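You operate a simulated robot arm through the tools that you are given. There is no shell and no other tool. Be economical: measure what you need, move in short steps, check, and stop when the job is done.

Carry out the task below with a simulated robot arm. There is one attempt and no reset: what you move stays moved.

TASK
Put the carafe stopper on top of the brown rye roll. Then take the stone three and leave it on top of the pepper.
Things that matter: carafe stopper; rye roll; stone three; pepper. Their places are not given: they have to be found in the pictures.

Only the result counts: the job must be done as asked and must still hold three seconds after the hand-in. Knocking over, shifting, dropping, spilling or breaking anything else fails it. A push-on lid holds only when it is set on centred and level and pressed home; a screw cap is set on level and turned clockwise until tight.

THE ROBOT
A 7-joint arm with a two-finger parallel gripper, fixed in place. Base frame: the origin is at the foot of the arm, x ahead of it, y to its left, z up. Lengths are in mm, angles in degrees, forces in N, time in s.
With the tool pointing down near the work surface it reaches from about 240 to 680 mm from the base axis. Its first joint turns from -66.0 to 66.0 degrees. Payload 2.4 kg.
Tool frame: the origin (TCP) lies between the finger pads and is the grasp point; the fingertips stand 30 mm ahead of it; z points along the fingers, y is the line along which they close. Largest opening 94 mm; finger width 28, thickness 10; the body of the gripper, 50 by 96 mm, starts 55 mm behind the TCP.
Orientation is that of the tool frame in the base frame, as a unit quaternion [x, y, z, w]. With the fingers straight down and closing along the base's y, the tool's x points along the base's -x, its y along +y and its z along -z.

THE INTERFACE
- The arm moves only by the tool step_arm. Its argument "plan" is one flat list of numbers, 6 for each row, row after row: the shift along the tool's x, y, z in cm, then the turn, a rotation vector about the tool's x, y, z in degrees. In form: [tx, ty, tz, wx, wy, wz, tx, ty, tz, wx, wy, wz, ...]. A call has 1 to 8 rows; each row shifts and turns the commanded pose from where the row before left it, along the tool's axes as they then stand. "hand" is the opening, from 0 (shut) to 1 (fully open), set as the call begins (left out, the last holds). A row lasts 0.2 s, in which the tool goes at most 50 mm and 8.6 degrees; a call with a longer step from one row to the next is refused whole, and so is a gripper value outside its range. Where a pose cannot be reached the arm comes as near as it can. A force on the tool above 40 N (or 10 N above the force at the start of the call, whichever is more), or a blocked arm, ends the call early, and 0.2 s more pass. The fingers move at their own pace (about 153 mm/s each) and stop on an object; they squeeze with about 38 N. The grip force told is the motor's: it shows also when the fingers shut on nothing. Time passes only in rows, and 0.2 s behind the last, so rows that do not move let the fingers close. The reply holds the time, the measured pose of the TCP, the force on the tool along the base axes, the opening and the grip force, in the units named above and with some noise, and new pictures: "pictures" is both (left out), scene, wrist or none.
- Cameras (640 x 400 px; columns grow to the right, rows downward): "scene" is fixed at [10.4, 456.4, 1450.2]; the picture's right is [-0.94, -0.33, 0.00], its down [-0.17, 0.48, -0.86] and it looks along [0.28, -0.81, -0.51] (base axes); focal length 324 px, centre (320, 200). "wrist" rides on the gripper at [-37, 0, -58] in the tool frame; the picture's right is [0.00, -1.00, 0.00], its down [0.97, 0.00, -0.24] and it looks along [0.24, 0.00, 0.97] (tool axes); focal length 218 px, centre (320, 200).
- pixel_to_xyz(camera, pixels): for up to 12 pixels [column, row] of the newest picture of that camera ("zoom" is the newest enlarged one), the place [x, y, z] in the base frame of the surface seen there, good to about 2 mm. The clock stands still meanwhile.
- close_up(camera, box): a new picture of the part [left, top, right, bottom] of that camera's present view, enlarged. The clock stands still meanwhile.
- sign_off(): hands the job in; it is judged then, once.

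Work in short steps. Measure before you move; look again where a grasp or a placing could have gone wrong, and mend it. You have 80 turns and 120 pictures in all, those below and enlarged ones among them. Open the gripper and draw the arm clear of the work before you hand the job in, unless the task says otherwise; then end with one line.

The tools are called after ">>>" as a command line: name --argument value ..., lists and objects as JSON in quotes. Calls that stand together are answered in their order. step_arm: Moves the arm, as the interface text tells. Its arguments: {"type":"object","properties":{"plan":{"type":"array","items":{"type":"number"}},"hand":{"type":"number"},"pictures":{"type":"string","enum":["both","scene","wrist","none"]}},"required":["plan"]} The other tools are called the same way: pixel_to_xyz (camera, pixels) gives the place of the surface under pixels of a picture; close_up (camera, box) takes an enlarged picture of a part of a camera's view; sign_off () hands the job in.

At the start:

```text
time: 0.0
position: [220.8, -252.1, 1144.8]
tcp_rot: [0.0, 1.0, 0.0, 0.0]
contact_force: [-0.8, -0.5, -0.2]
gripper_width: 94.1
grip_force: 0.0
```

scene: 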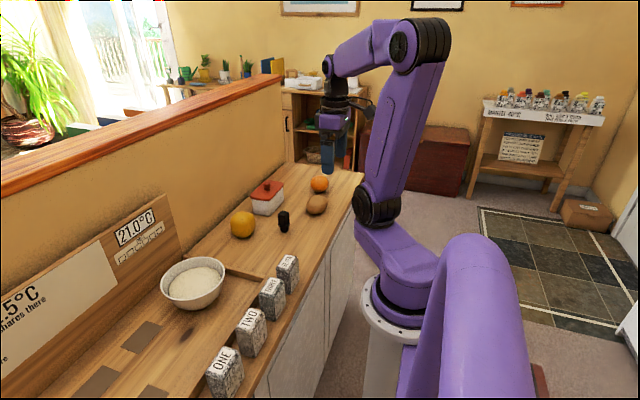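
wrist: 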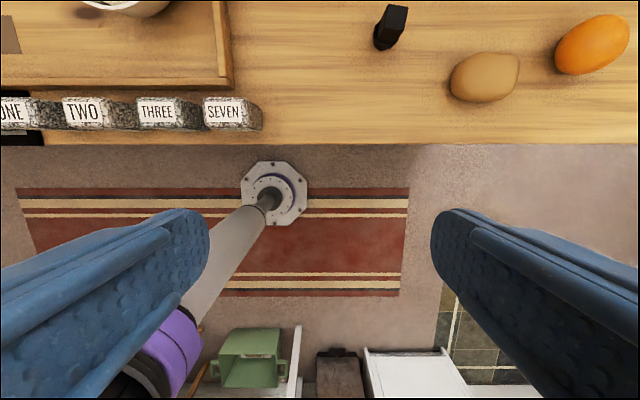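

The scene shows a black object near (284,221), a brown one at (316,205), a yellow one at (242,224), an orange one at (319,184), and stones from (225,370) to (288,272). I'll enlarge to identify each.

>>> close_up --camera "scene" --box '[220, 160, 348, 240]'

>>> close_up --camera "scene" --box '[150, 240, 342, 400]'

>>> close_up --camera "wrist" --box '[340, 0, 640, 150]'

```text
5.00 times, centred on (284, 200) of scene
```

zoom: 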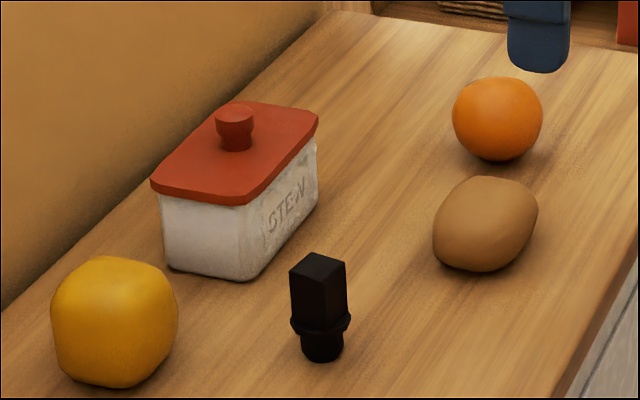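

```text
2.50 times, centred on (246, 320) of scene
```

zoom: 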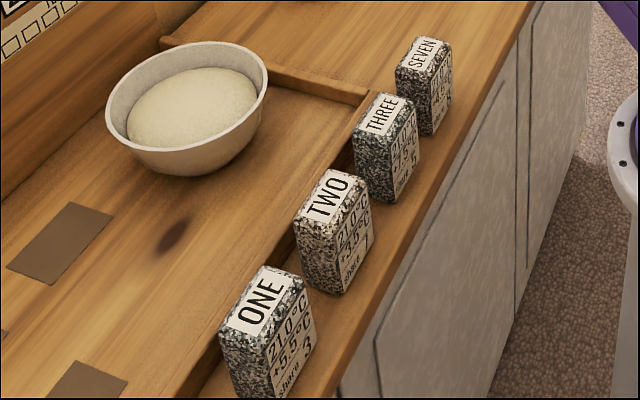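

```text
2.13 times, centred on (490, 75) of wrist
```

zoom: 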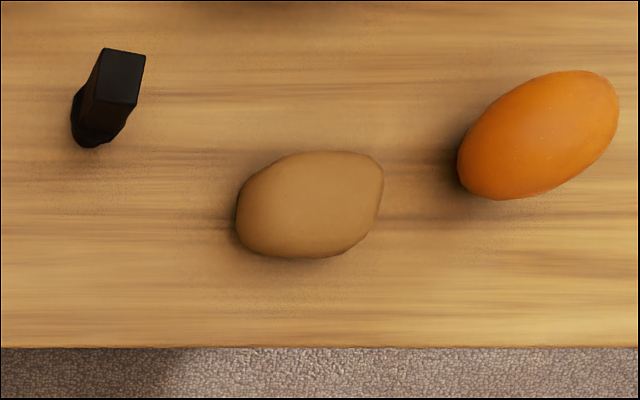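

The brown roll is at scene (316,205), the black stopper stands at (284,221), stone THREE is at about (271,297), and the blocky yellow one is probably the pepper. I'll measure them.

>>> pixel_to_xyz --camera "scene" --pixels '[[283, 213], [287, 213], [284, 228], [317, 198], [316, 206], [318, 212], [242, 214], [242, 226], [319, 178], [303, 286], [266, 287], [275, 300]]'

>>> pixel_to_xyz --camera "wrist" --pixels '[[397, 12], [385, 42], [485, 75], [455, 80], [518, 75], [490, 55], [485, 100], [592, 45], [155, 110], [180, 100], [140, 100], [225, 110]]'

```text
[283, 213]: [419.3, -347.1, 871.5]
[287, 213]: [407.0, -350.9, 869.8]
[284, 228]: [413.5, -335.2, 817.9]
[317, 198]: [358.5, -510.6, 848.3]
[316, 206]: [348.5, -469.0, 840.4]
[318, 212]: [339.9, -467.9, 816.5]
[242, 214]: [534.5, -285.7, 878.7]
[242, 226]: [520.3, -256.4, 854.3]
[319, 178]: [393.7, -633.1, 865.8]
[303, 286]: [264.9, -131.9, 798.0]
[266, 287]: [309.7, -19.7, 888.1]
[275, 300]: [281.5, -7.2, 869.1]
```

```text
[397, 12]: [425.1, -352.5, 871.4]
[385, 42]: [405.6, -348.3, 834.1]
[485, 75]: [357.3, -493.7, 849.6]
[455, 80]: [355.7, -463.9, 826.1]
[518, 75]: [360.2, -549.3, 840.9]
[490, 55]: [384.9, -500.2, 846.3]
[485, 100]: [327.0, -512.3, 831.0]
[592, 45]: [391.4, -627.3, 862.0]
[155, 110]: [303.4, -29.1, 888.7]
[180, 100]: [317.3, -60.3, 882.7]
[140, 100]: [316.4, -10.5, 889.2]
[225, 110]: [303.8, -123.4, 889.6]
```

The stopper is at about (418,-352) with its top at z≈872, and the roll is centred at about (357,-505) with its top at z≈850. I'll move above the stopper for a better look.

>>> step_arm --plan '[-3.2, -1.6, 2.0, 0, 0, 0, -3.2, -1.6, 2.0, 0, 0, 0, -3.2, -1.6, 2.0, 0, 0, 0, -3.2, -1.6, 2.0, 0, 0, 0, -3.2, -1.7, 2.0, 0, 0, 0, -3.2, -1.7, 2.0, 0, 0, 0, 0, 0, 0, 0, 0, 0]' --hand 1

```text
time: 1.6
position: [410.6, -349.9, 1026.0]
tcp_rot: [0.0, 1.0, 0.0, 0.0]
contact_force: [0.0, 0.2, -0.1]
gripper_width: 94.1
grip_force: 0.0
```

scene: 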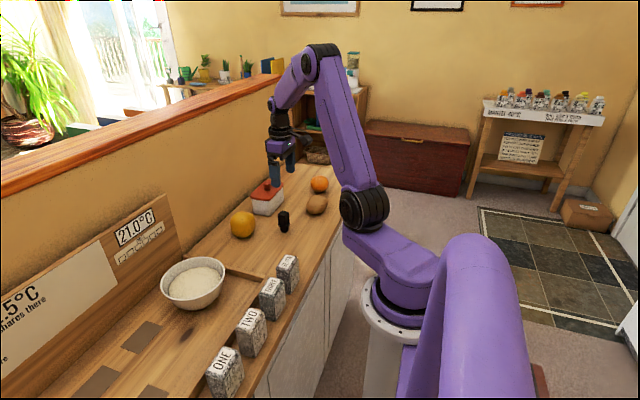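
wrist: 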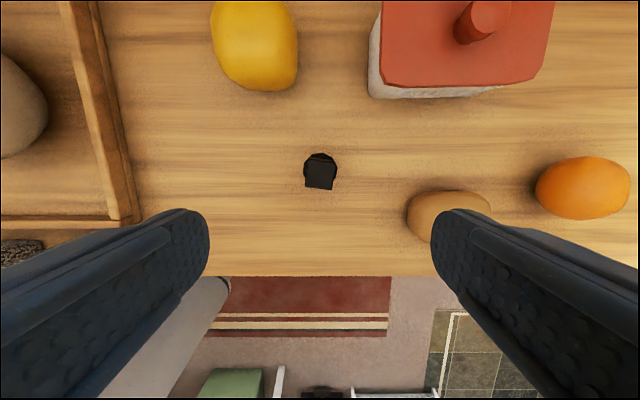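

>>> close_up --camera "wrist" --box '[280, 140, 360, 200]'

>>> pixel_to_xyz --camera "wrist" --pixels '[[306, 184], [332, 188], [335, 165], [310, 161], [320, 174], [448, 205], [410, 210], [485, 205], [430, 192], [255, 40], [215, 35], [296, 55]]'

>>> close_up --camera "wrist" --box '[180, 0, 640, 250]'

```text
6.67 times, centred on (320, 170) of wrist
```

zoom: 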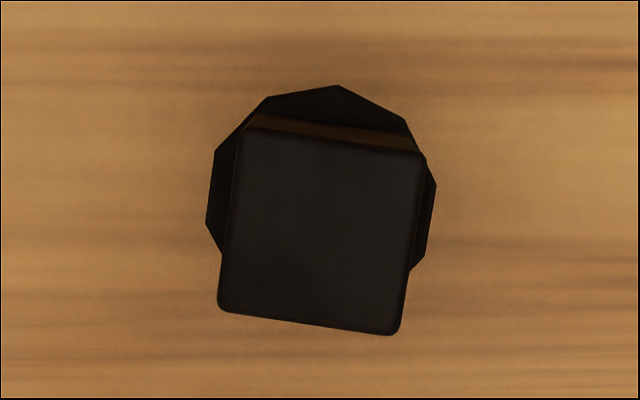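

```text
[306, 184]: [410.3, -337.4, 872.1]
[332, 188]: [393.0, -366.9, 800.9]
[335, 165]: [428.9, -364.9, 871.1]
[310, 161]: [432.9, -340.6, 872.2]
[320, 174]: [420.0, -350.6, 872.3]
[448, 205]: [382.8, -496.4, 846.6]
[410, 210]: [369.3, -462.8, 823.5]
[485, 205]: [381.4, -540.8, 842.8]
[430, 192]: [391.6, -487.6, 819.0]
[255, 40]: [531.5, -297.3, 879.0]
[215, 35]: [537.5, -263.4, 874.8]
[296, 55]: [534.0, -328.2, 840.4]
```

```text
1.39 times, centred on (410, 125) of wrist
```

zoom: 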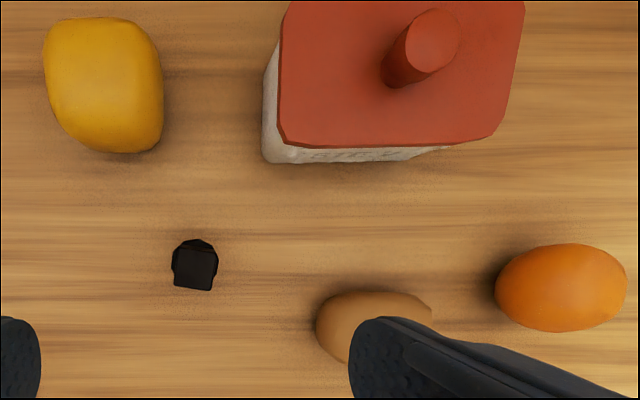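

The stopper's top centre is at (420.5,-351.5,872), about 23 mm square and turned about 8°. I need the height of its collar so the fingertips stay above it.

>>> close_up --camera "scene" --box '[268, 205, 300, 235]'

```text
13.33 times, centred on (284, 220) of scene
```

zoom: 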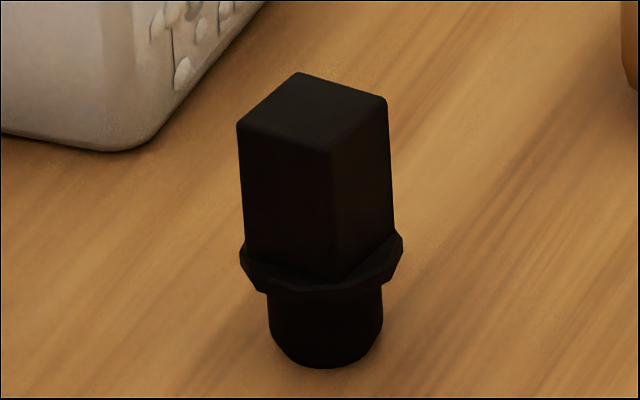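

>>> pixel_to_xyz --camera "zoom" --pixels '[[300, 150], [300, 250], [380, 265], [330, 290], [255, 255], [330, 360], [360, 180], [360, 260], [330, 275]]'

```text
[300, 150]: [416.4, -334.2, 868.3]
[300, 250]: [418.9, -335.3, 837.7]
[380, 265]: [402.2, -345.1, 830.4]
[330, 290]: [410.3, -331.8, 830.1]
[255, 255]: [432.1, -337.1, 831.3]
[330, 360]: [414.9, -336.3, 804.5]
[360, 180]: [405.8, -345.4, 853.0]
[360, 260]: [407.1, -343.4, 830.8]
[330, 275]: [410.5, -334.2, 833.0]
```

The collar top is at z≈831, so I'll grip with the TCP at z≈867, which puts the tips at about 837. I'll shift over it, turn 8° and go down partway.

>>> step_arm --plan '[-0.8, 0, 0, 0, 0, 0, 0, 0, 0, 0, 0, 8, 0, 0, 4, 0, 0, 0, 0, 0, 4, 0, 0, 0, 0, 0, 0, 0, 0, 0]' --hand 1 --pictures "wrist"

```text
time: 2.8
position: [420.4, -349.8, 944.6]
tcp_rot: [0.07, 0.998, 0.0, 0.0]
contact_force: [-0.8, 0.3, -1.1]
gripper_width: 94.0
grip_force: 0.0
```

wrist: 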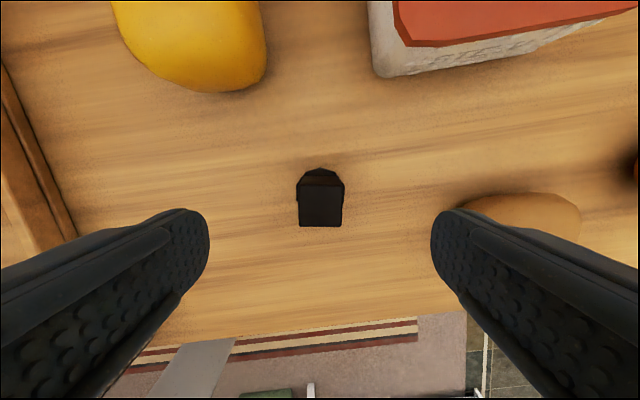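

The stopper is square in view and centred at column 320. I'll go down 7.8 cm, and the fingers stay open.

>>> step_arm --plan '[0, 0, 3, 0, 0, 0, 0, 0, 3, 0, 0, 0, 0, 0, 1.8, 0, 0, 0, 0, 0, 0, 0, 0, 0]' --hand 1 --pictures "both"

```text
time: 3.8
position: [418.2, -349.4, 867.0]
tcp_rot: [0.069, 0.998, 0.0, 0.0]
contact_force: [0.7, 0.5, -0.3]
gripper_width: 94.0
grip_force: 0.1
```

scene: 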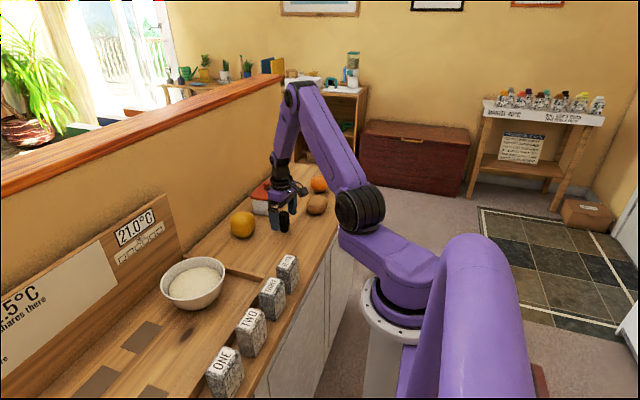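
wrist: 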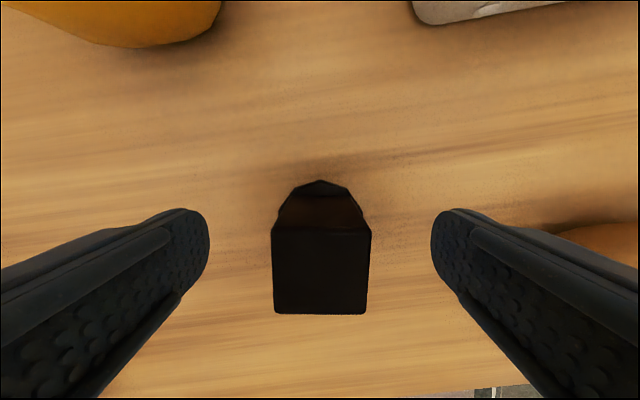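

The fingers straddle the block, which is at columns 272–371. I'll close on it.

>>> step_arm --plan '[0, 0, 0, 0, 0, 0, 0, 0, 0, 0, 0, 0, 0, 0, 0, 0, 0, 0]' --hand 0 --pictures "wrist"

```text
time: 4.6
position: [417.8, -350.2, 867.3]
tcp_rot: [0.07, 0.998, -0.001, 0.0]
contact_force: [0.1, 0.1, -0.5]
gripper_width: 31.2
grip_force: 37.3
```

wrist: 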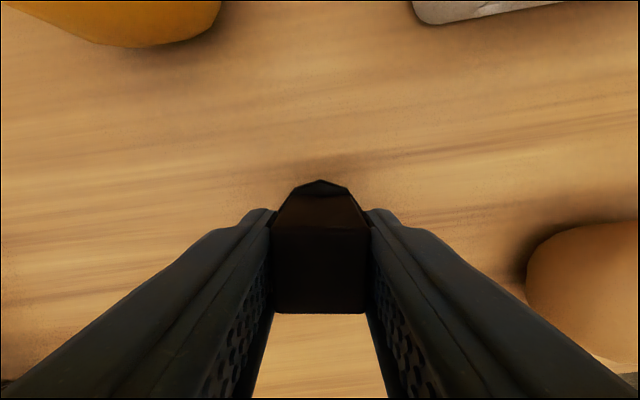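

It is gripped at 31 mm. I'll lift it and move partway toward the roll for a view of it from above.

>>> step_arm --plan '[0, 0, 3, 0, 0, 0, 0, 0, -3, 0, 0, 0]' --hand 0 --pictures "none"

```text
time: 4.9
position: [419.1, -352.0, 867.2]
tcp_rot: [0.071, 0.997, -0.002, 0.002]
contact_force: [-4.3, 3.8, 14.3]
gripper_width: 31.5
grip_force: 37.5
stopped in row 1: the force on the tool passed its limit (the readings are from after the stop); the commanded pose is now the measured one
```

My first row went down by mistake. The force limit stopped it at once with no shift. I'll now lift properly, with negative tz, and check.

>>> step_arm --plan '[0, 0, -2, 0, 0, 0, 0, 0, -4, 0, 0, 0, 0, 0, -4, 0, 0, 0, 0, 0, -4, 0, 0, 0, 0, 0, 0, 0, 0, 0]' --hand 0

```text
time: 6.1
position: [418.1, -349.3, 1006.9]
tcp_rot: [0.07, 0.998, -0.002, 0.002]
contact_force: [0.0, 0.4, -0.1]
gripper_width: 0.2
grip_force: 32.9
```

scene: 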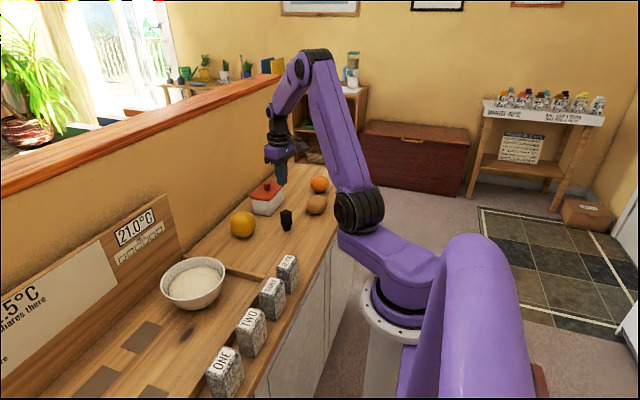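
wrist: 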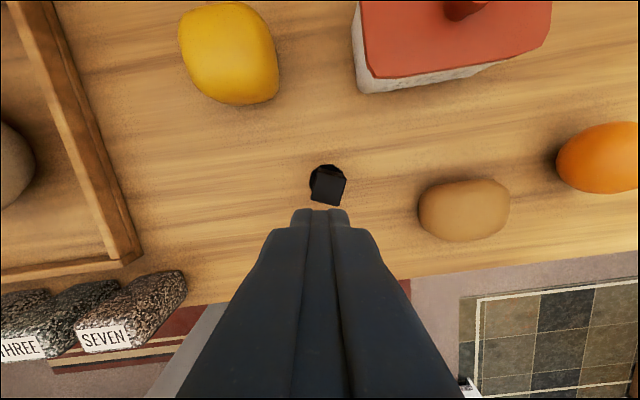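

The stopper slipped out. The 31 mm opening suggests the tips pinched the collar rather than the block. I'll check how it stands now.

>>> close_up --camera "wrist" --box '[280, 150, 376, 210]'

>>> close_up --camera "scene" --box '[262, 195, 310, 235]'

>>> pixel_to_xyz --camera "wrist" --pixels '[[317, 173], [343, 179], [311, 200], [336, 205], [328, 190], [313, 170]]'

```text
6.67 times, centred on (328, 180) of wrist
```

zoom: 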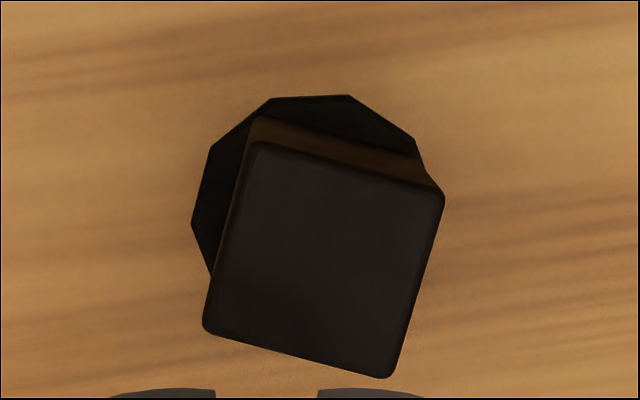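

```text
10.00 times, centred on (286, 215) of scene
```

zoom: 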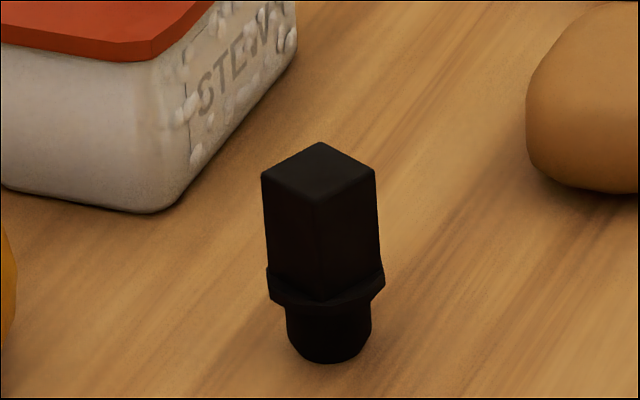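

```text
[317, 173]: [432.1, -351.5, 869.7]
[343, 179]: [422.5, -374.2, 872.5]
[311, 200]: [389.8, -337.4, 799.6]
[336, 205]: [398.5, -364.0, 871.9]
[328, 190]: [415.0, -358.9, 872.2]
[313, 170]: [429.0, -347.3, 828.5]
```

It is still standing, with the top centre at about (414.5,-358.5), and is turned about 15.5° more than the tool. I'll open, line up again, and this time grip well above the collar.

>>> step_arm --plan '[0.23, -0.96, 0, 0, 0, 0, 0, 0, 0, 0, 0, 7.7, 0, 0, 0, 0, 0, 7.8, 0, 0, 4, 0, 0, 0, 0, 0, 2, 0, 0, 0, 0, 0, 0, 0, 0, 0]' --hand 1 --pictures "wrist"

```text
time: 7.5
position: [415.0, -362.1, 946.3]
tcp_rot: [0.205, 0.979, -0.001, 0.003]
contact_force: [0.3, -0.5, 0.8]
gripper_width: 93.8
grip_force: 0.0
```

wrist: 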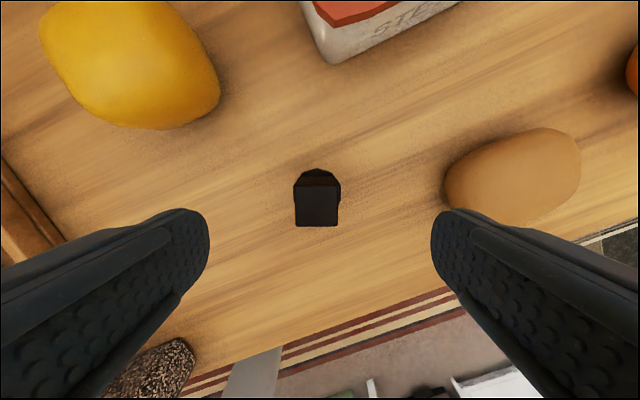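

The block is centred within 2 mm at column 317 and aligned. I'll go down to z≈878 with a smaller opening, then close.

>>> step_arm --plan '[0, 0.2, 3, 0, 0, 0, 0, 0, 3, 0, 0, 0, 0, 0, 0.8, 0, 0, 0, 0, 0, 0, 0, 0, 0]' --hand 0.65 --pictures "wrist"

>>> step_arm --plan '[0, 0, 0, 0, 0, 0, 0, 0, 0, 0, 0, 0, 0, 0, 0, 0, 0, 0]' --hand 0 --pictures "both"

```text
time: 8.5
position: [415.1, -358.9, 877.7]
tcp_rot: [0.204, 0.979, -0.001, 0.003]
contact_force: [0.5, -0.1, 0.3]
gripper_width: 61.0
grip_force: 0.0
```

wrist: 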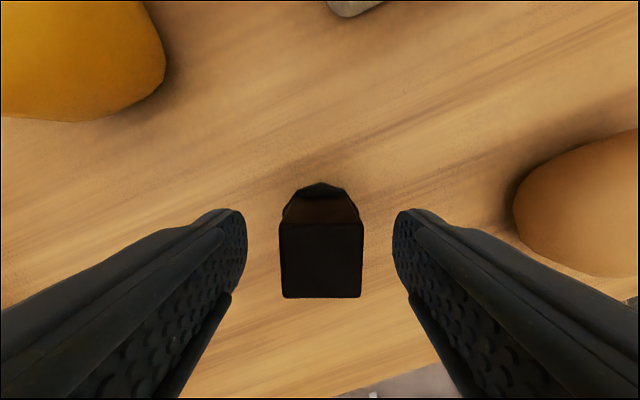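

```text
time: 9.3
position: [415.4, -359.0, 878.1]
tcp_rot: [0.205, 0.979, -0.002, 0.001]
contact_force: [-0.4, 0.8, 1.1]
gripper_width: 27.1
grip_force: 38.0
```

scene: 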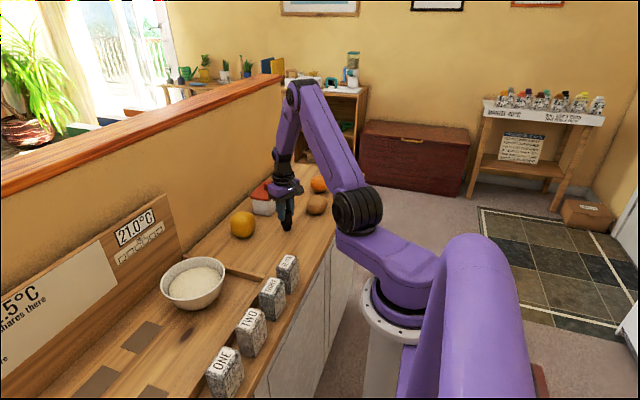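
wrist: 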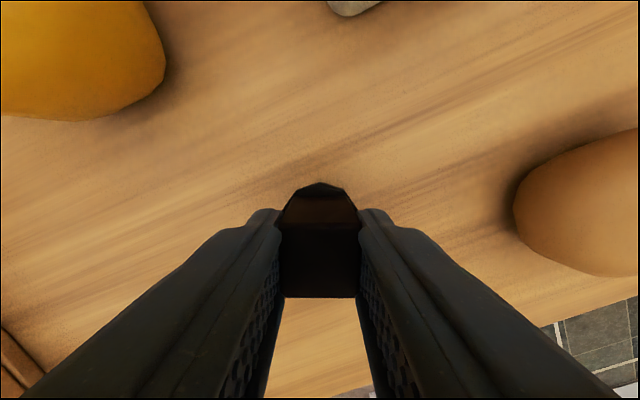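

The grip is now 27 mm, on the block itself. I'll lift it slightly and check that it holds.

>>> step_arm --plan '[0, 0, -1, 0, 0, 0, 0, 0, -1, 0, 0, 0, 0, 0, 0, 0, 0, 0]' --hand 0 --pictures "none"

>>> step_arm --plan '[0, 0, -4, 0, 0, 0, 0, 0, -4, 0, 0, 0, 0, 0, -4, 0, 0, 0, 0, 0, 0, 0, 0, 0]' --hand 0 --pictures "both"

```text
time: 10.1
position: [416.8, -357.9, 897.5]
tcp_rot: [0.205, 0.979, -0.002, 0.002]
contact_force: [-0.2, -0.4, -0.1]
gripper_width: 26.8
grip_force: 37.9
```

```text
time: 11.1
position: [415.8, -359.2, 1017.6]
tcp_rot: [0.204, 0.979, -0.001, 0.002]
contact_force: [-0.4, -0.1, 0.8]
gripper_width: 26.6
grip_force: 38.1
```

scene: 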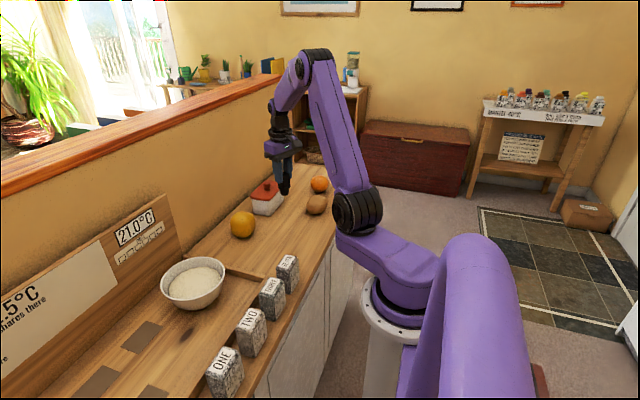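
wrist: 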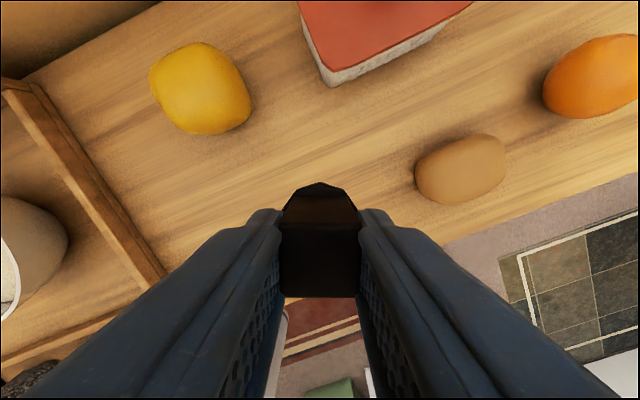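

The stopper is held, with its base about 78 mm below the TCP. I'll measure the roll's shape and look at the yellow and orange objects.

>>> pixel_to_xyz --camera "wrist" --pixels '[[416, 168], [430, 175], [445, 170], [455, 168], [460, 175], [470, 162], [480, 160], [495, 155], [505, 145], [465, 142], [465, 185], [455, 203]]'

>>> pixel_to_xyz --camera "scene" --pixels '[[309, 207], [312, 203], [316, 200], [316, 202], [318, 204], [320, 199], [322, 203], [325, 199], [316, 197], [320, 196], [326, 204], [313, 209]]'

>>> close_up --camera "wrist" --box '[400, 20, 640, 220]'

>>> close_up --camera "wrist" --box '[130, 30, 270, 150]'

```text
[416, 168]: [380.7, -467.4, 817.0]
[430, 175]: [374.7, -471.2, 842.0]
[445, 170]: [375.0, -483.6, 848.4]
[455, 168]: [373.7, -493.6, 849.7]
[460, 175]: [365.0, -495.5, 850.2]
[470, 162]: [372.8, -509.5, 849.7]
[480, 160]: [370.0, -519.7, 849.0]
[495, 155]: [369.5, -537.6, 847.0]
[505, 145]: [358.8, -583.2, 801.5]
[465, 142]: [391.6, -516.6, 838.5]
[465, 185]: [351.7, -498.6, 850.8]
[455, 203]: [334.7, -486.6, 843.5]
```

```text
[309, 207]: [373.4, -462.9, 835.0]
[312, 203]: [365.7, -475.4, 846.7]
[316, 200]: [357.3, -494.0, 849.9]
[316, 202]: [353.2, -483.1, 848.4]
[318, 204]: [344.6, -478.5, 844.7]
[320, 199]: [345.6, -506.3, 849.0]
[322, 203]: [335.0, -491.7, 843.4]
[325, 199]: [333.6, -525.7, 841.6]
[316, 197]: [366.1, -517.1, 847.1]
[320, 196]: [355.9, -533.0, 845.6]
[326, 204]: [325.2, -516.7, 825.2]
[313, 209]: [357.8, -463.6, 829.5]
```

```text
2.00 times, centred on (520, 120) of wrist
```

zoom: 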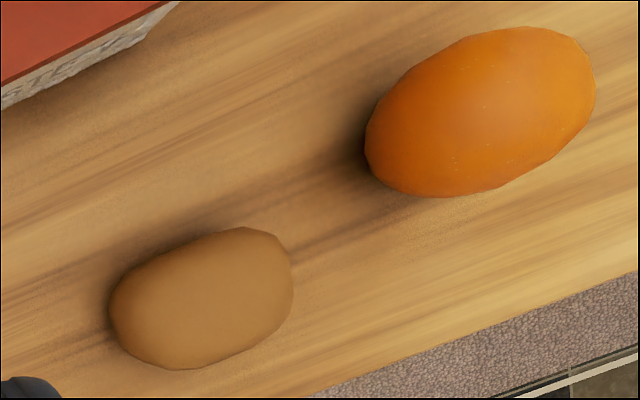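

```text
3.33 times, centred on (200, 90) of wrist
```

zoom: 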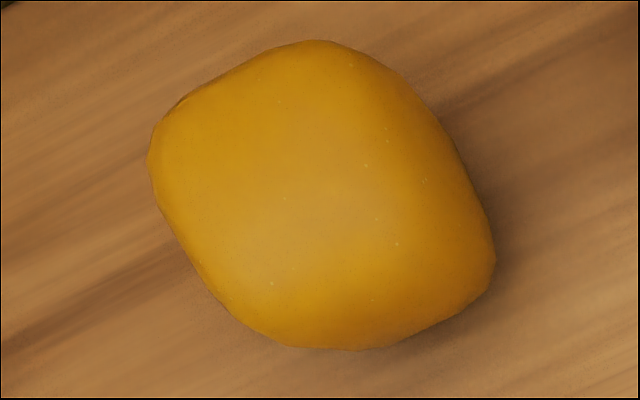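

The yellow lobed object is the pepper, and the orange one is an orange. The roll's top is flat at z≈850.5 around (359,-504). I'll carry the stopper over it.

>>> step_arm --plan '[-0.15, -3.88, 0, 0, 0, 0, -0.15, -3.88, 0, 0, 0, 0, -0.15, -3.88, 0, 0, 0, 0, -0.14, -3.9, 0, 0, 0, 0, 0, 0, 3, 0, 0, 0, 0, 0, 3, 0, 0, 0, 0, 0, 0, 0, 0, 0]' --hand 0 --pictures "both"

```text
time: 12.7
position: [358.9, -502.9, 957.6]
tcp_rot: [0.205, 0.979, -0.001, 0.003]
contact_force: [1.2, 0.2, -0.4]
gripper_width: 26.7
grip_force: 38.2
```

scene: 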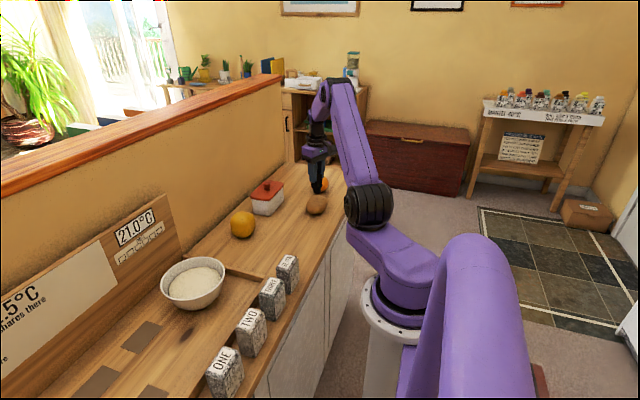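
wrist: 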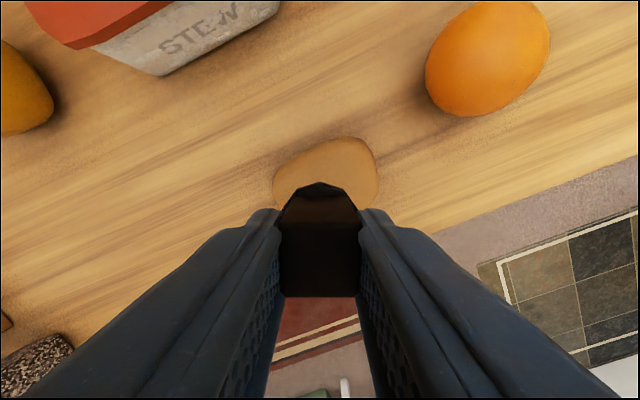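

I'm over the roll, and contact is expected at TCP z≈929. I'll lower to about 931, then look.

>>> step_arm --plan '[0, 0, 1.6, 0, 0, 0, 0, 0, 0.8, 0, 0, 0, 0, 0, 0.2, 0, 0, 0, 0, 0, 0, 0, 0, 0]' --hand 0 --pictures "none"

>>> close_up --camera "scene" --box '[292, 165, 340, 220]'

```text
time: 13.7
position: [359.0, -503.5, 932.4]
tcp_rot: [0.205, 0.979, -0.002, 0.002]
contact_force: [0.7, 0.4, -0.1]
gripper_width: 26.9
grip_force: 38.4
```

```text
7.27 times, centred on (316, 192) of scene
```

zoom: 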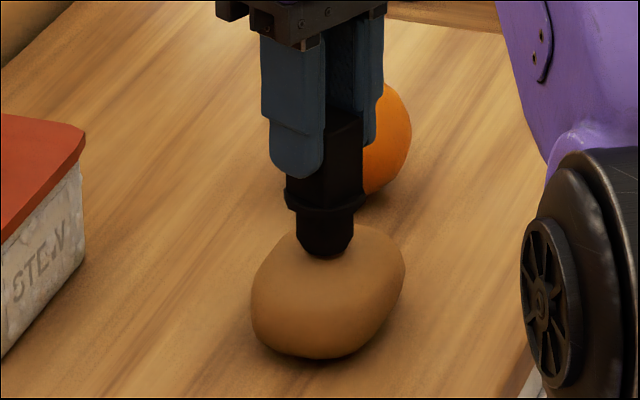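

The stopper hovers just above the roll. I'll creep down in 1 mm rows and watch the force.

>>> step_arm --plan '[0, 0, 0.1, 0, 0, 0, 0, 0, 0.1, 0, 0, 0, 0, 0, 0, 0, 0, 0]' --hand 0 --pictures "none"

>>> step_arm --plan '[0, 0, 0.1, 0, 0, 0, 0, 0, 0, 0, 0, 0]' --hand 0 --pictures "none"

```text
time: 14.5
position: [358.1, -502.9, 930.1]
tcp_rot: [0.204, 0.979, -0.001, 0.001]
contact_force: [-0.3, -0.6, -0.8]
gripper_width: 26.8
grip_force: 37.8
```

```text
time: 15.1
position: [358.9, -503.6, 927.9]
tcp_rot: [0.204, 0.979, -0.002, 0.003]
contact_force: [0.2, -0.5, 0.3]
gripper_width: 26.9
grip_force: 38.4
```

>>> close_up --camera "scene" --box '[300, 180, 332, 212]'

>>> step_arm --plan '[0, 0, 0.1, 0, 0, 0, 0, 0, 0, 0, 0, 0]' --hand 0 --pictures "none"

```text
12.50 times, centred on (316, 196) of scene
```

zoom: 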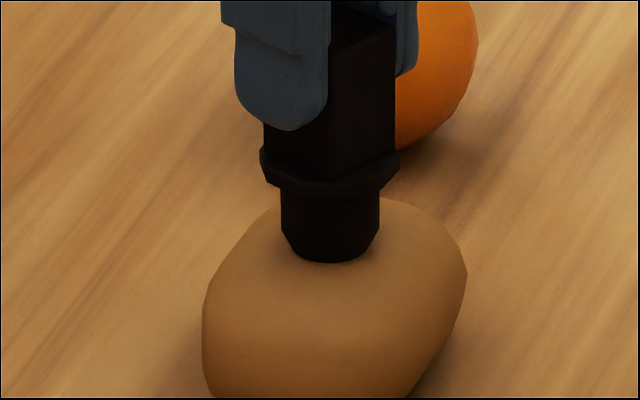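

```text
time: 15.7
position: [359.1, -503.7, 928.3]
tcp_rot: [0.204, 0.979, -0.001, 0.002]
contact_force: [-0.3, 0.2, 2.7]
gripper_width: 26.8
grip_force: 38.1
```

There is contact force (2.7 N), so the stopper rests on the roll. I'll release and check.

>>> step_arm --plan '[0, 0, 0, 0, 0, 0, 0, 0, 0, 0, 0, 0]' --hand 0.6 --pictures "wrist"

>>> step_arm --plan '[0, 0, -2, 0, 0, 0, 0, 0, -3, 0, 0, 0, 0, 0, -4, 0, 0, 0, 0, 0, -4, 0, 0, 0]' --pictures "both"

>>> close_up --camera "scene" --box '[300, 180, 332, 220]'

```text
time: 16.3
position: [358.9, -503.9, 928.2]
tcp_rot: [0.204, 0.979, -0.001, 0.002]
contact_force: [0.5, 0.5, 0.2]
gripper_width: 56.4
grip_force: 0.0
```

wrist: 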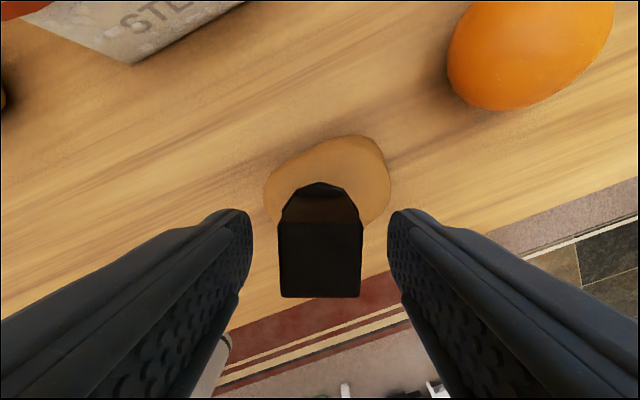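

```text
time: 17.3
position: [358.5, -504.4, 1057.2]
tcp_rot: [0.204, 0.979, -0.001, 0.001]
contact_force: [0.1, -0.3, -0.2]
gripper_width: 56.5
grip_force: 0.0
```

scene: 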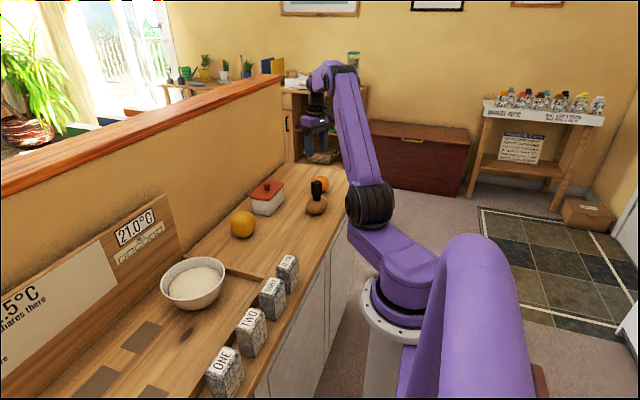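
wrist: 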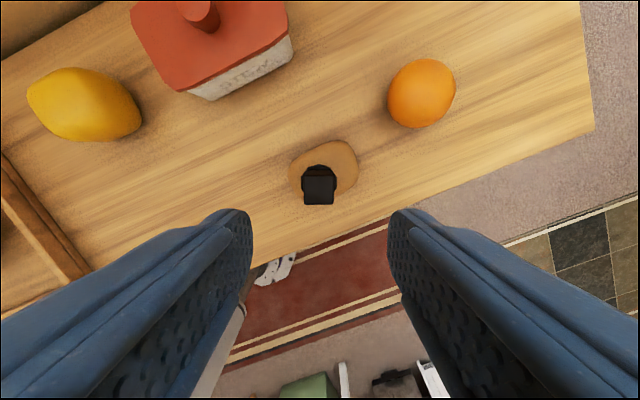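

```text
10.00 times, centred on (316, 200) of scene
```

zoom: 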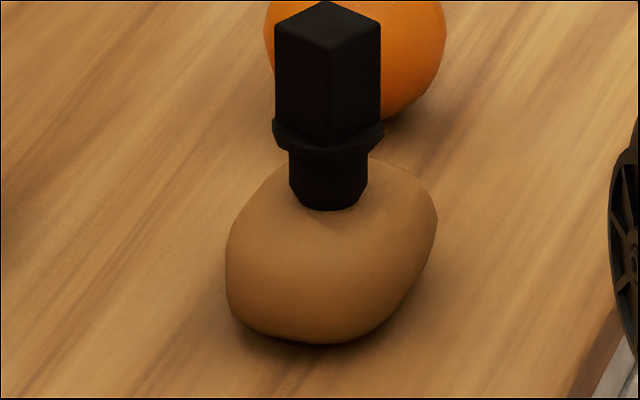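

The stopper stands upright on the roll. Next I'll turn the tool back square and travel over stone THREE, near (305,-35).

>>> step_arm --plan '[0, 0, 0, 0, 0, -7.9, 0, 0, 0, 0, 0, -7.9, 0, 0, 0, 0, 0, -7.8, 0.5, 4.6, 0, 0, 0, 0, 0.5, 4.6, 0, 0, 0, 0, 0.5, 4.6, 0, 0, 0, 0, 0.5, 4.6, 0, 0, 0, 0, 0.5, 4.6, 0, 0, 0, 0]' --hand 1 --pictures "none"

>>> step_arm --plan '[0.5, 4.6, 0, 0, 0, 0, 0.5, 4.6, 0, 0, 0, 0, 0.5, 4.6, 0, 0, 0, 0, 0.5, 4.6, 0, 0, 0, 0, 0.5, 4.6, 0, 0, 0, 0, 0, 0, 0, 0, 0, 0]' --pictures "both"

```text
time: 19.1
position: [334.2, -273.6, 1057.5]
tcp_rot: [0.0, 1.0, -0.001, 0.002]
contact_force: [1.0, 0.2, -0.7]
gripper_width: 94.0
grip_force: 0.0
```

```text
time: 20.5
position: [306.0, -43.7, 1053.8]
tcp_rot: [0.001, 1.0, -0.002, 0.002]
contact_force: [-0.8, 0.8, -0.4]
gripper_width: 93.9
grip_force: 0.0
```

scene: 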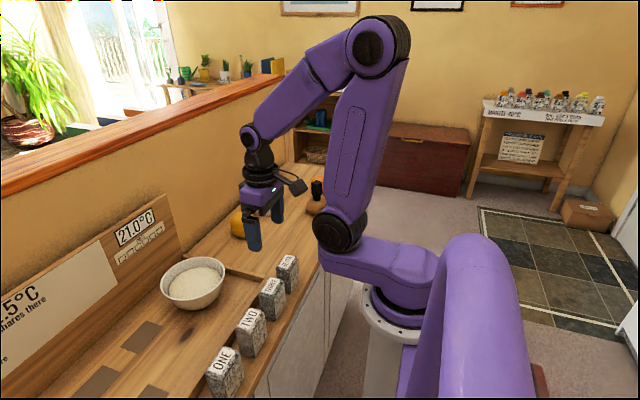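
wrist: 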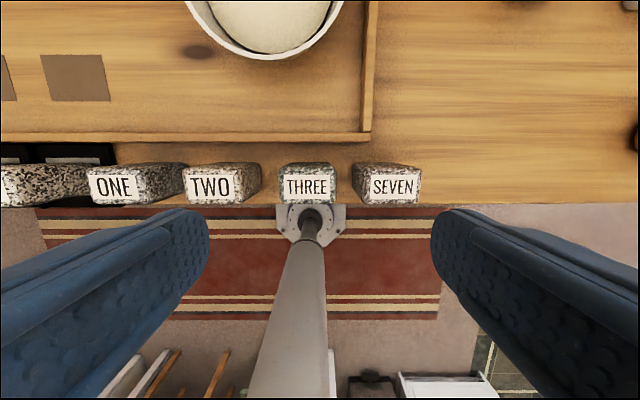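

Stone THREE is at wrist (306,185), between TWO and SEVEN. I'll measure its edges and the gaps.

>>> close_up --camera "wrist" --box '[180, 140, 440, 215]'

>>> pixel_to_xyz --camera "wrist" --pixels '[[283, 187], [306, 187], [331, 187], [306, 175], [306, 200], [372, 187], [418, 187], [234, 187], [190, 185], [360, 170], [262, 170], [306, 166]]'

>>> close_up --camera "scene" --box '[226, 245, 306, 345]'

```text
2.46 times, centred on (310, 178) of wrist
```

zoom: 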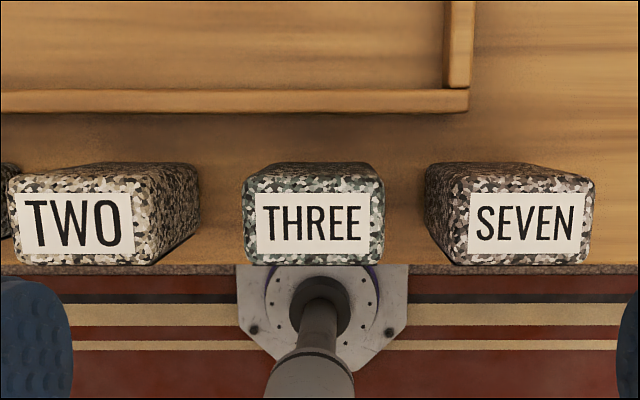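

```text
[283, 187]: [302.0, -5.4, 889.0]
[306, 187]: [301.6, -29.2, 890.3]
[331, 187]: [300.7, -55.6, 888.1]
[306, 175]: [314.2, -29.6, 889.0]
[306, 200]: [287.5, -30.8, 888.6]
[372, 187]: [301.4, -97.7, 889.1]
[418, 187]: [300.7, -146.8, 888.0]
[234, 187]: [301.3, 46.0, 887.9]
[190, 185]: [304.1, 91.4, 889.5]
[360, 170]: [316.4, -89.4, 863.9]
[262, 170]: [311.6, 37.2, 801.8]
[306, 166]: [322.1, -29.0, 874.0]
```

```text
4.00 times, centred on (266, 295) of scene
```

zoom: 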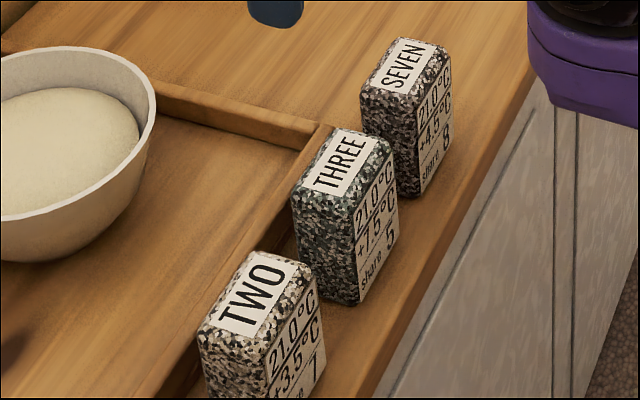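

Stone THREE spans y≈-3..-59 and x≈282..318, with its top at z=889. The gap to SEVEN is about 33 mm. I'll align over the centre (300,-31) with an 83 mm opening and descend partway.

>>> step_arm --plan '[0.6, 1.27, 0, 0, 0, 0, 0, 0, 4, 0, 0, 0, 0, 0, 4, 0, 0, 0, 0, 0, 2.5, 0, 0, 0, 0, 0, 0, 0, 0, 0]' --hand 0.87 --pictures "wrist"

```text
time: 21.7
position: [301.7, -30.3, 949.9]
tcp_rot: [0.0, 1.0, -0.002, 0.001]
contact_force: [0.0, 0.0, 0.3]
gripper_width: 81.9
grip_force: 0.1
```

wrist: 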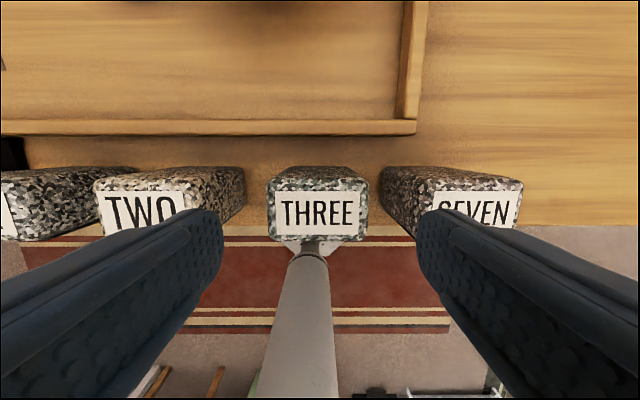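

THREE is centred (columns 268–370), and the fingers will pass in the gaps. I'll go down to z≈866.

>>> step_arm --plan '[0, 0, 3, 0, 0, 0, 0, 0, 3, 0, 0, 0, 0, 0, 2.4, 0, 0, 0, 0, 0, 0, 0, 0, 0]' --pictures "both"

```text
time: 22.7
position: [304.5, -29.6, 866.2]
tcp_rot: [0.0, 1.0, -0.002, 0.002]
contact_force: [-0.2, 0.1, 0.2]
gripper_width: 82.0
grip_force: 0.0
```

scene: 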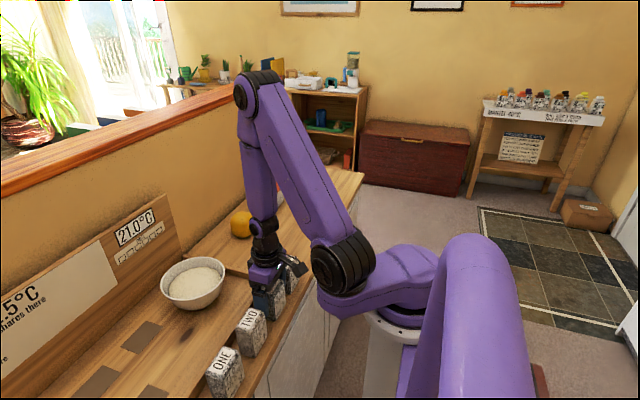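
wrist: 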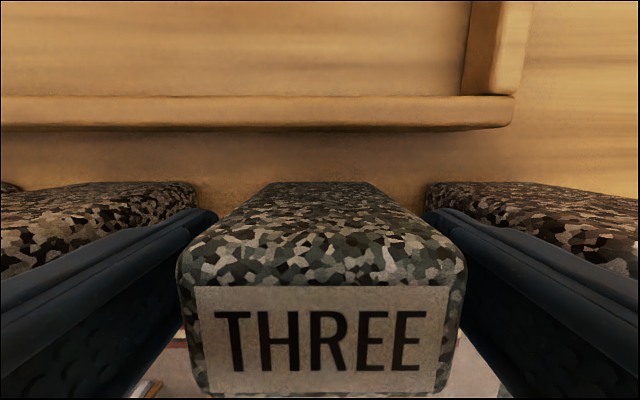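

The fingers are either side of THREE and clear of TWO and SEVEN. I'll close.

>>> step_arm --plan '[0, 0, 0, 0, 0, 0, 0, 0, 0, 0, 0, 0, 0, 0, 0, 0, 0, 0]' --hand 0 --pictures "none"

>>> step_arm --plan '[0, 0, -1, 0, 0, 0, 0, 0, -1, 0, 0, 0, 0, 0, 0, 0, 0, 0]' --pictures "scene"

```text
time: 23.5
position: [303.9, -30.8, 866.6]
tcp_rot: [0.001, 1.0, -0.001, 0.001]
contact_force: [0.0, 0.1, 0.3]
gripper_width: 66.2
grip_force: 38.0
```

```text
time: 24.3
position: [303.8, -28.8, 885.4]
tcp_rot: [0.0, 1.0, -0.001, 0.001]
contact_force: [-0.5, -0.1, -5.3]
gripper_width: 66.1
grip_force: 37.3
```

scene: 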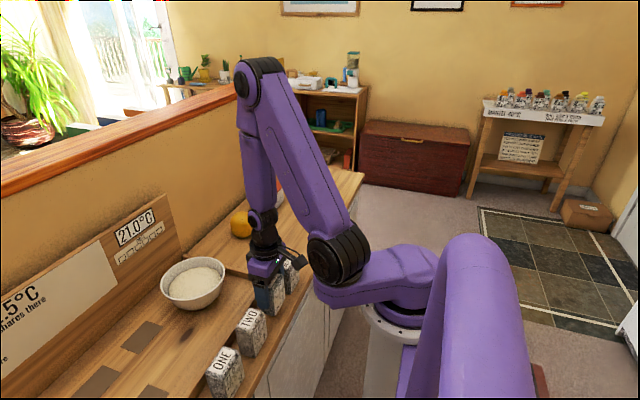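

The stone is lifted (about 5 N load). I'll raise it clear and move partway toward the pepper for measuring.

>>> step_arm --plan '[0, 0, -4, 0, 0, 0, 0, 0, -4, 0, 0, 0, 0, 0, -4, 0, 0, 0, -2.7, -3.6, -0.8, 0, 0, 0, -2.7, -3.6, 0, 0, 0, 0, -2.7, -3.6, 0, 0, 0, 0, -2.7, -3.6, 0, 0, 0, 0, -2.7, -3.6, 0, 0, 0, 0]' --hand 0 --pictures "both"

```text
time: 26.1
position: [438.7, -209.9, 1013.1]
tcp_rot: [0.0, 1.0, -0.001, 0.001]
contact_force: [0.4, -0.4, -5.7]
gripper_width: 66.2
grip_force: 37.9
```

scene: 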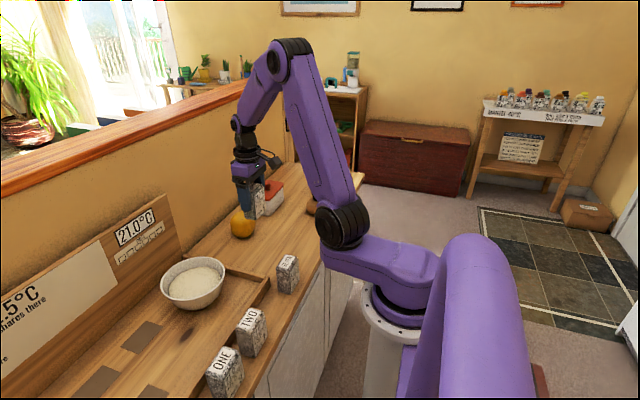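
wrist: 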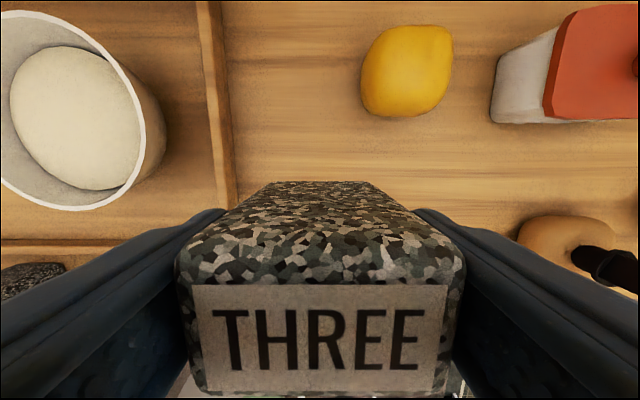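

The pepper is at wrist (407,70). I'll enlarge it and the orange, and sample the pepper's top.

>>> close_up --camera "wrist" --box '[347, 10, 467, 130]'

>>> close_up --camera "scene" --box '[222, 200, 262, 245]'

>>> pixel_to_xyz --camera "wrist" --pixels '[[407, 70], [395, 70], [383, 70], [371, 70], [419, 70], [431, 70], [443, 65], [407, 50], [407, 35], [407, 85], [407, 100], [407, 110]]'

>>> pixel_to_xyz --camera "wrist" --pixels '[[395, 55], [383, 85], [395, 85], [419, 55], [419, 85], [431, 50], [383, 55], [395, 100], [383, 100], [407, 60], [407, 78], [401, 28]]'

```text
3.33 times, centred on (407, 70) of wrist
```

zoom: 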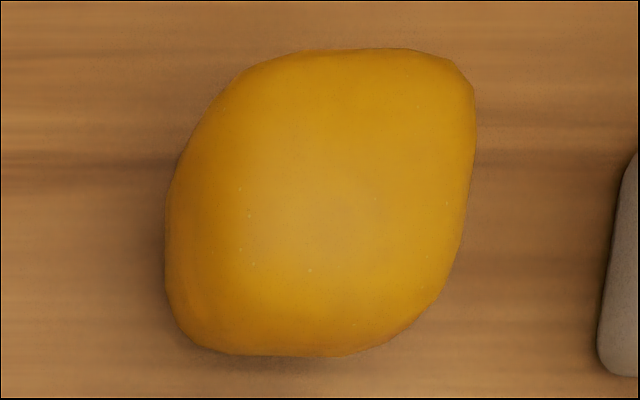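

```text
8.89 times, centred on (242, 222) of scene
```

zoom: 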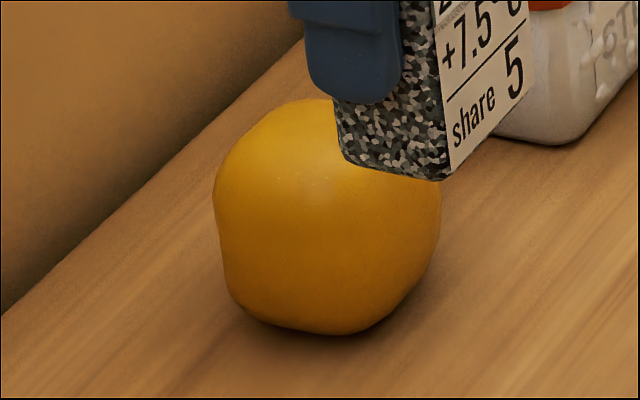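

```text
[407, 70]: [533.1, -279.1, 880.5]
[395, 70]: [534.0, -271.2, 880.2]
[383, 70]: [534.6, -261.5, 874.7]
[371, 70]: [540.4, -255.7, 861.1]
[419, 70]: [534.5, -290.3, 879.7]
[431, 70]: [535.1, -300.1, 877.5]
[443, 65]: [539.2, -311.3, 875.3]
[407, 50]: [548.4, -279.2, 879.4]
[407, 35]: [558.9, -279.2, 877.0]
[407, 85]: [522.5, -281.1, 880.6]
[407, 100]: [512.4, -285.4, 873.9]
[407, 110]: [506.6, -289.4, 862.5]
```

```text
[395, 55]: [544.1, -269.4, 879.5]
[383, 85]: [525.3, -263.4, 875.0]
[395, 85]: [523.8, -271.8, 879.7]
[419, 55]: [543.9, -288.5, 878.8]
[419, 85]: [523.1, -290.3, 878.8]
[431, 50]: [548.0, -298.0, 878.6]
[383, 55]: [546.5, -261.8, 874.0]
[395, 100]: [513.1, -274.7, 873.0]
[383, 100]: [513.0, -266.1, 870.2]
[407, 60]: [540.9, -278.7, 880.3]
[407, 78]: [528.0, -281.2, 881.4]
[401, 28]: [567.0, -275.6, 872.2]
```

The pepper's top is nearly flat at z≈880.5, centred around (535,-282). I'll measure where the stone sits in the grip.

>>> pixel_to_xyz --camera "wrist" --pixels '[[320, 392], [320, 300], [320, 280], [320, 265], [320, 250], [320, 230], [320, 200], [320, 186], [200, 340], [450, 340]]'

>>> pixel_to_xyz --camera "scene" --pixels '[[257, 213], [268, 217], [271, 218], [276, 210], [264, 219]]'

>>> close_up --camera "scene" --box '[222, 170, 302, 235]'

```text
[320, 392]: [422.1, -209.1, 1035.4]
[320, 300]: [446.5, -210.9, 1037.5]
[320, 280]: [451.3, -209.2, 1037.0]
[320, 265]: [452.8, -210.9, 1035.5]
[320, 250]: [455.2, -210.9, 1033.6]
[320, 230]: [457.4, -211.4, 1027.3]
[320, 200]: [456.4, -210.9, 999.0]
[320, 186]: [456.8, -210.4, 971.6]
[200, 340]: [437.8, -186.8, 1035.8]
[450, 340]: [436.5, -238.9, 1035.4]
```

```text
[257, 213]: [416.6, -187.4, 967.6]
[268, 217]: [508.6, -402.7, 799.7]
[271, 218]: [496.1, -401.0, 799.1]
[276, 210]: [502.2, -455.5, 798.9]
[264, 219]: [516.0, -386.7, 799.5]
```

```text
6.15 times, centred on (262, 202) of scene
```

zoom: 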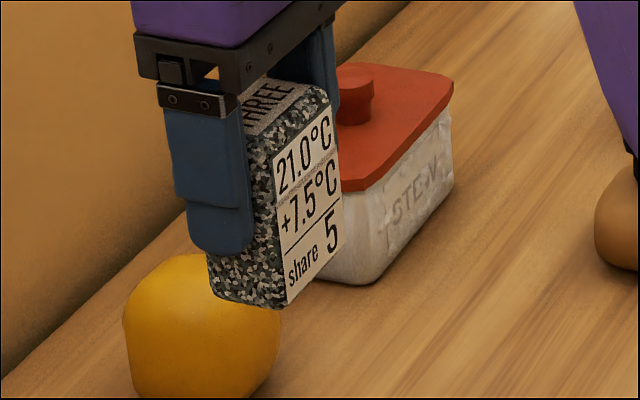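

The stone is centred within 1 mm, and its base is 66 mm below the TCP. I'll check the crock's height and edge for finger clearance.

>>> pixel_to_xyz --camera "wrist" --pixels '[[560, 60], [548, 90], [637, 65], [500, 80]]'

>>> pixel_to_xyz --camera "zoom" --pixels '[[355, 72], [350, 180], [360, 105]]'

```text
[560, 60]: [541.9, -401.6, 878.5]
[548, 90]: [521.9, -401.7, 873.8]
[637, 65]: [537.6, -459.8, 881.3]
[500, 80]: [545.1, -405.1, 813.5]
```

```text
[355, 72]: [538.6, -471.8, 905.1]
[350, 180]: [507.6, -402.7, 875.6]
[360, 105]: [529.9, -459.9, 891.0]
```

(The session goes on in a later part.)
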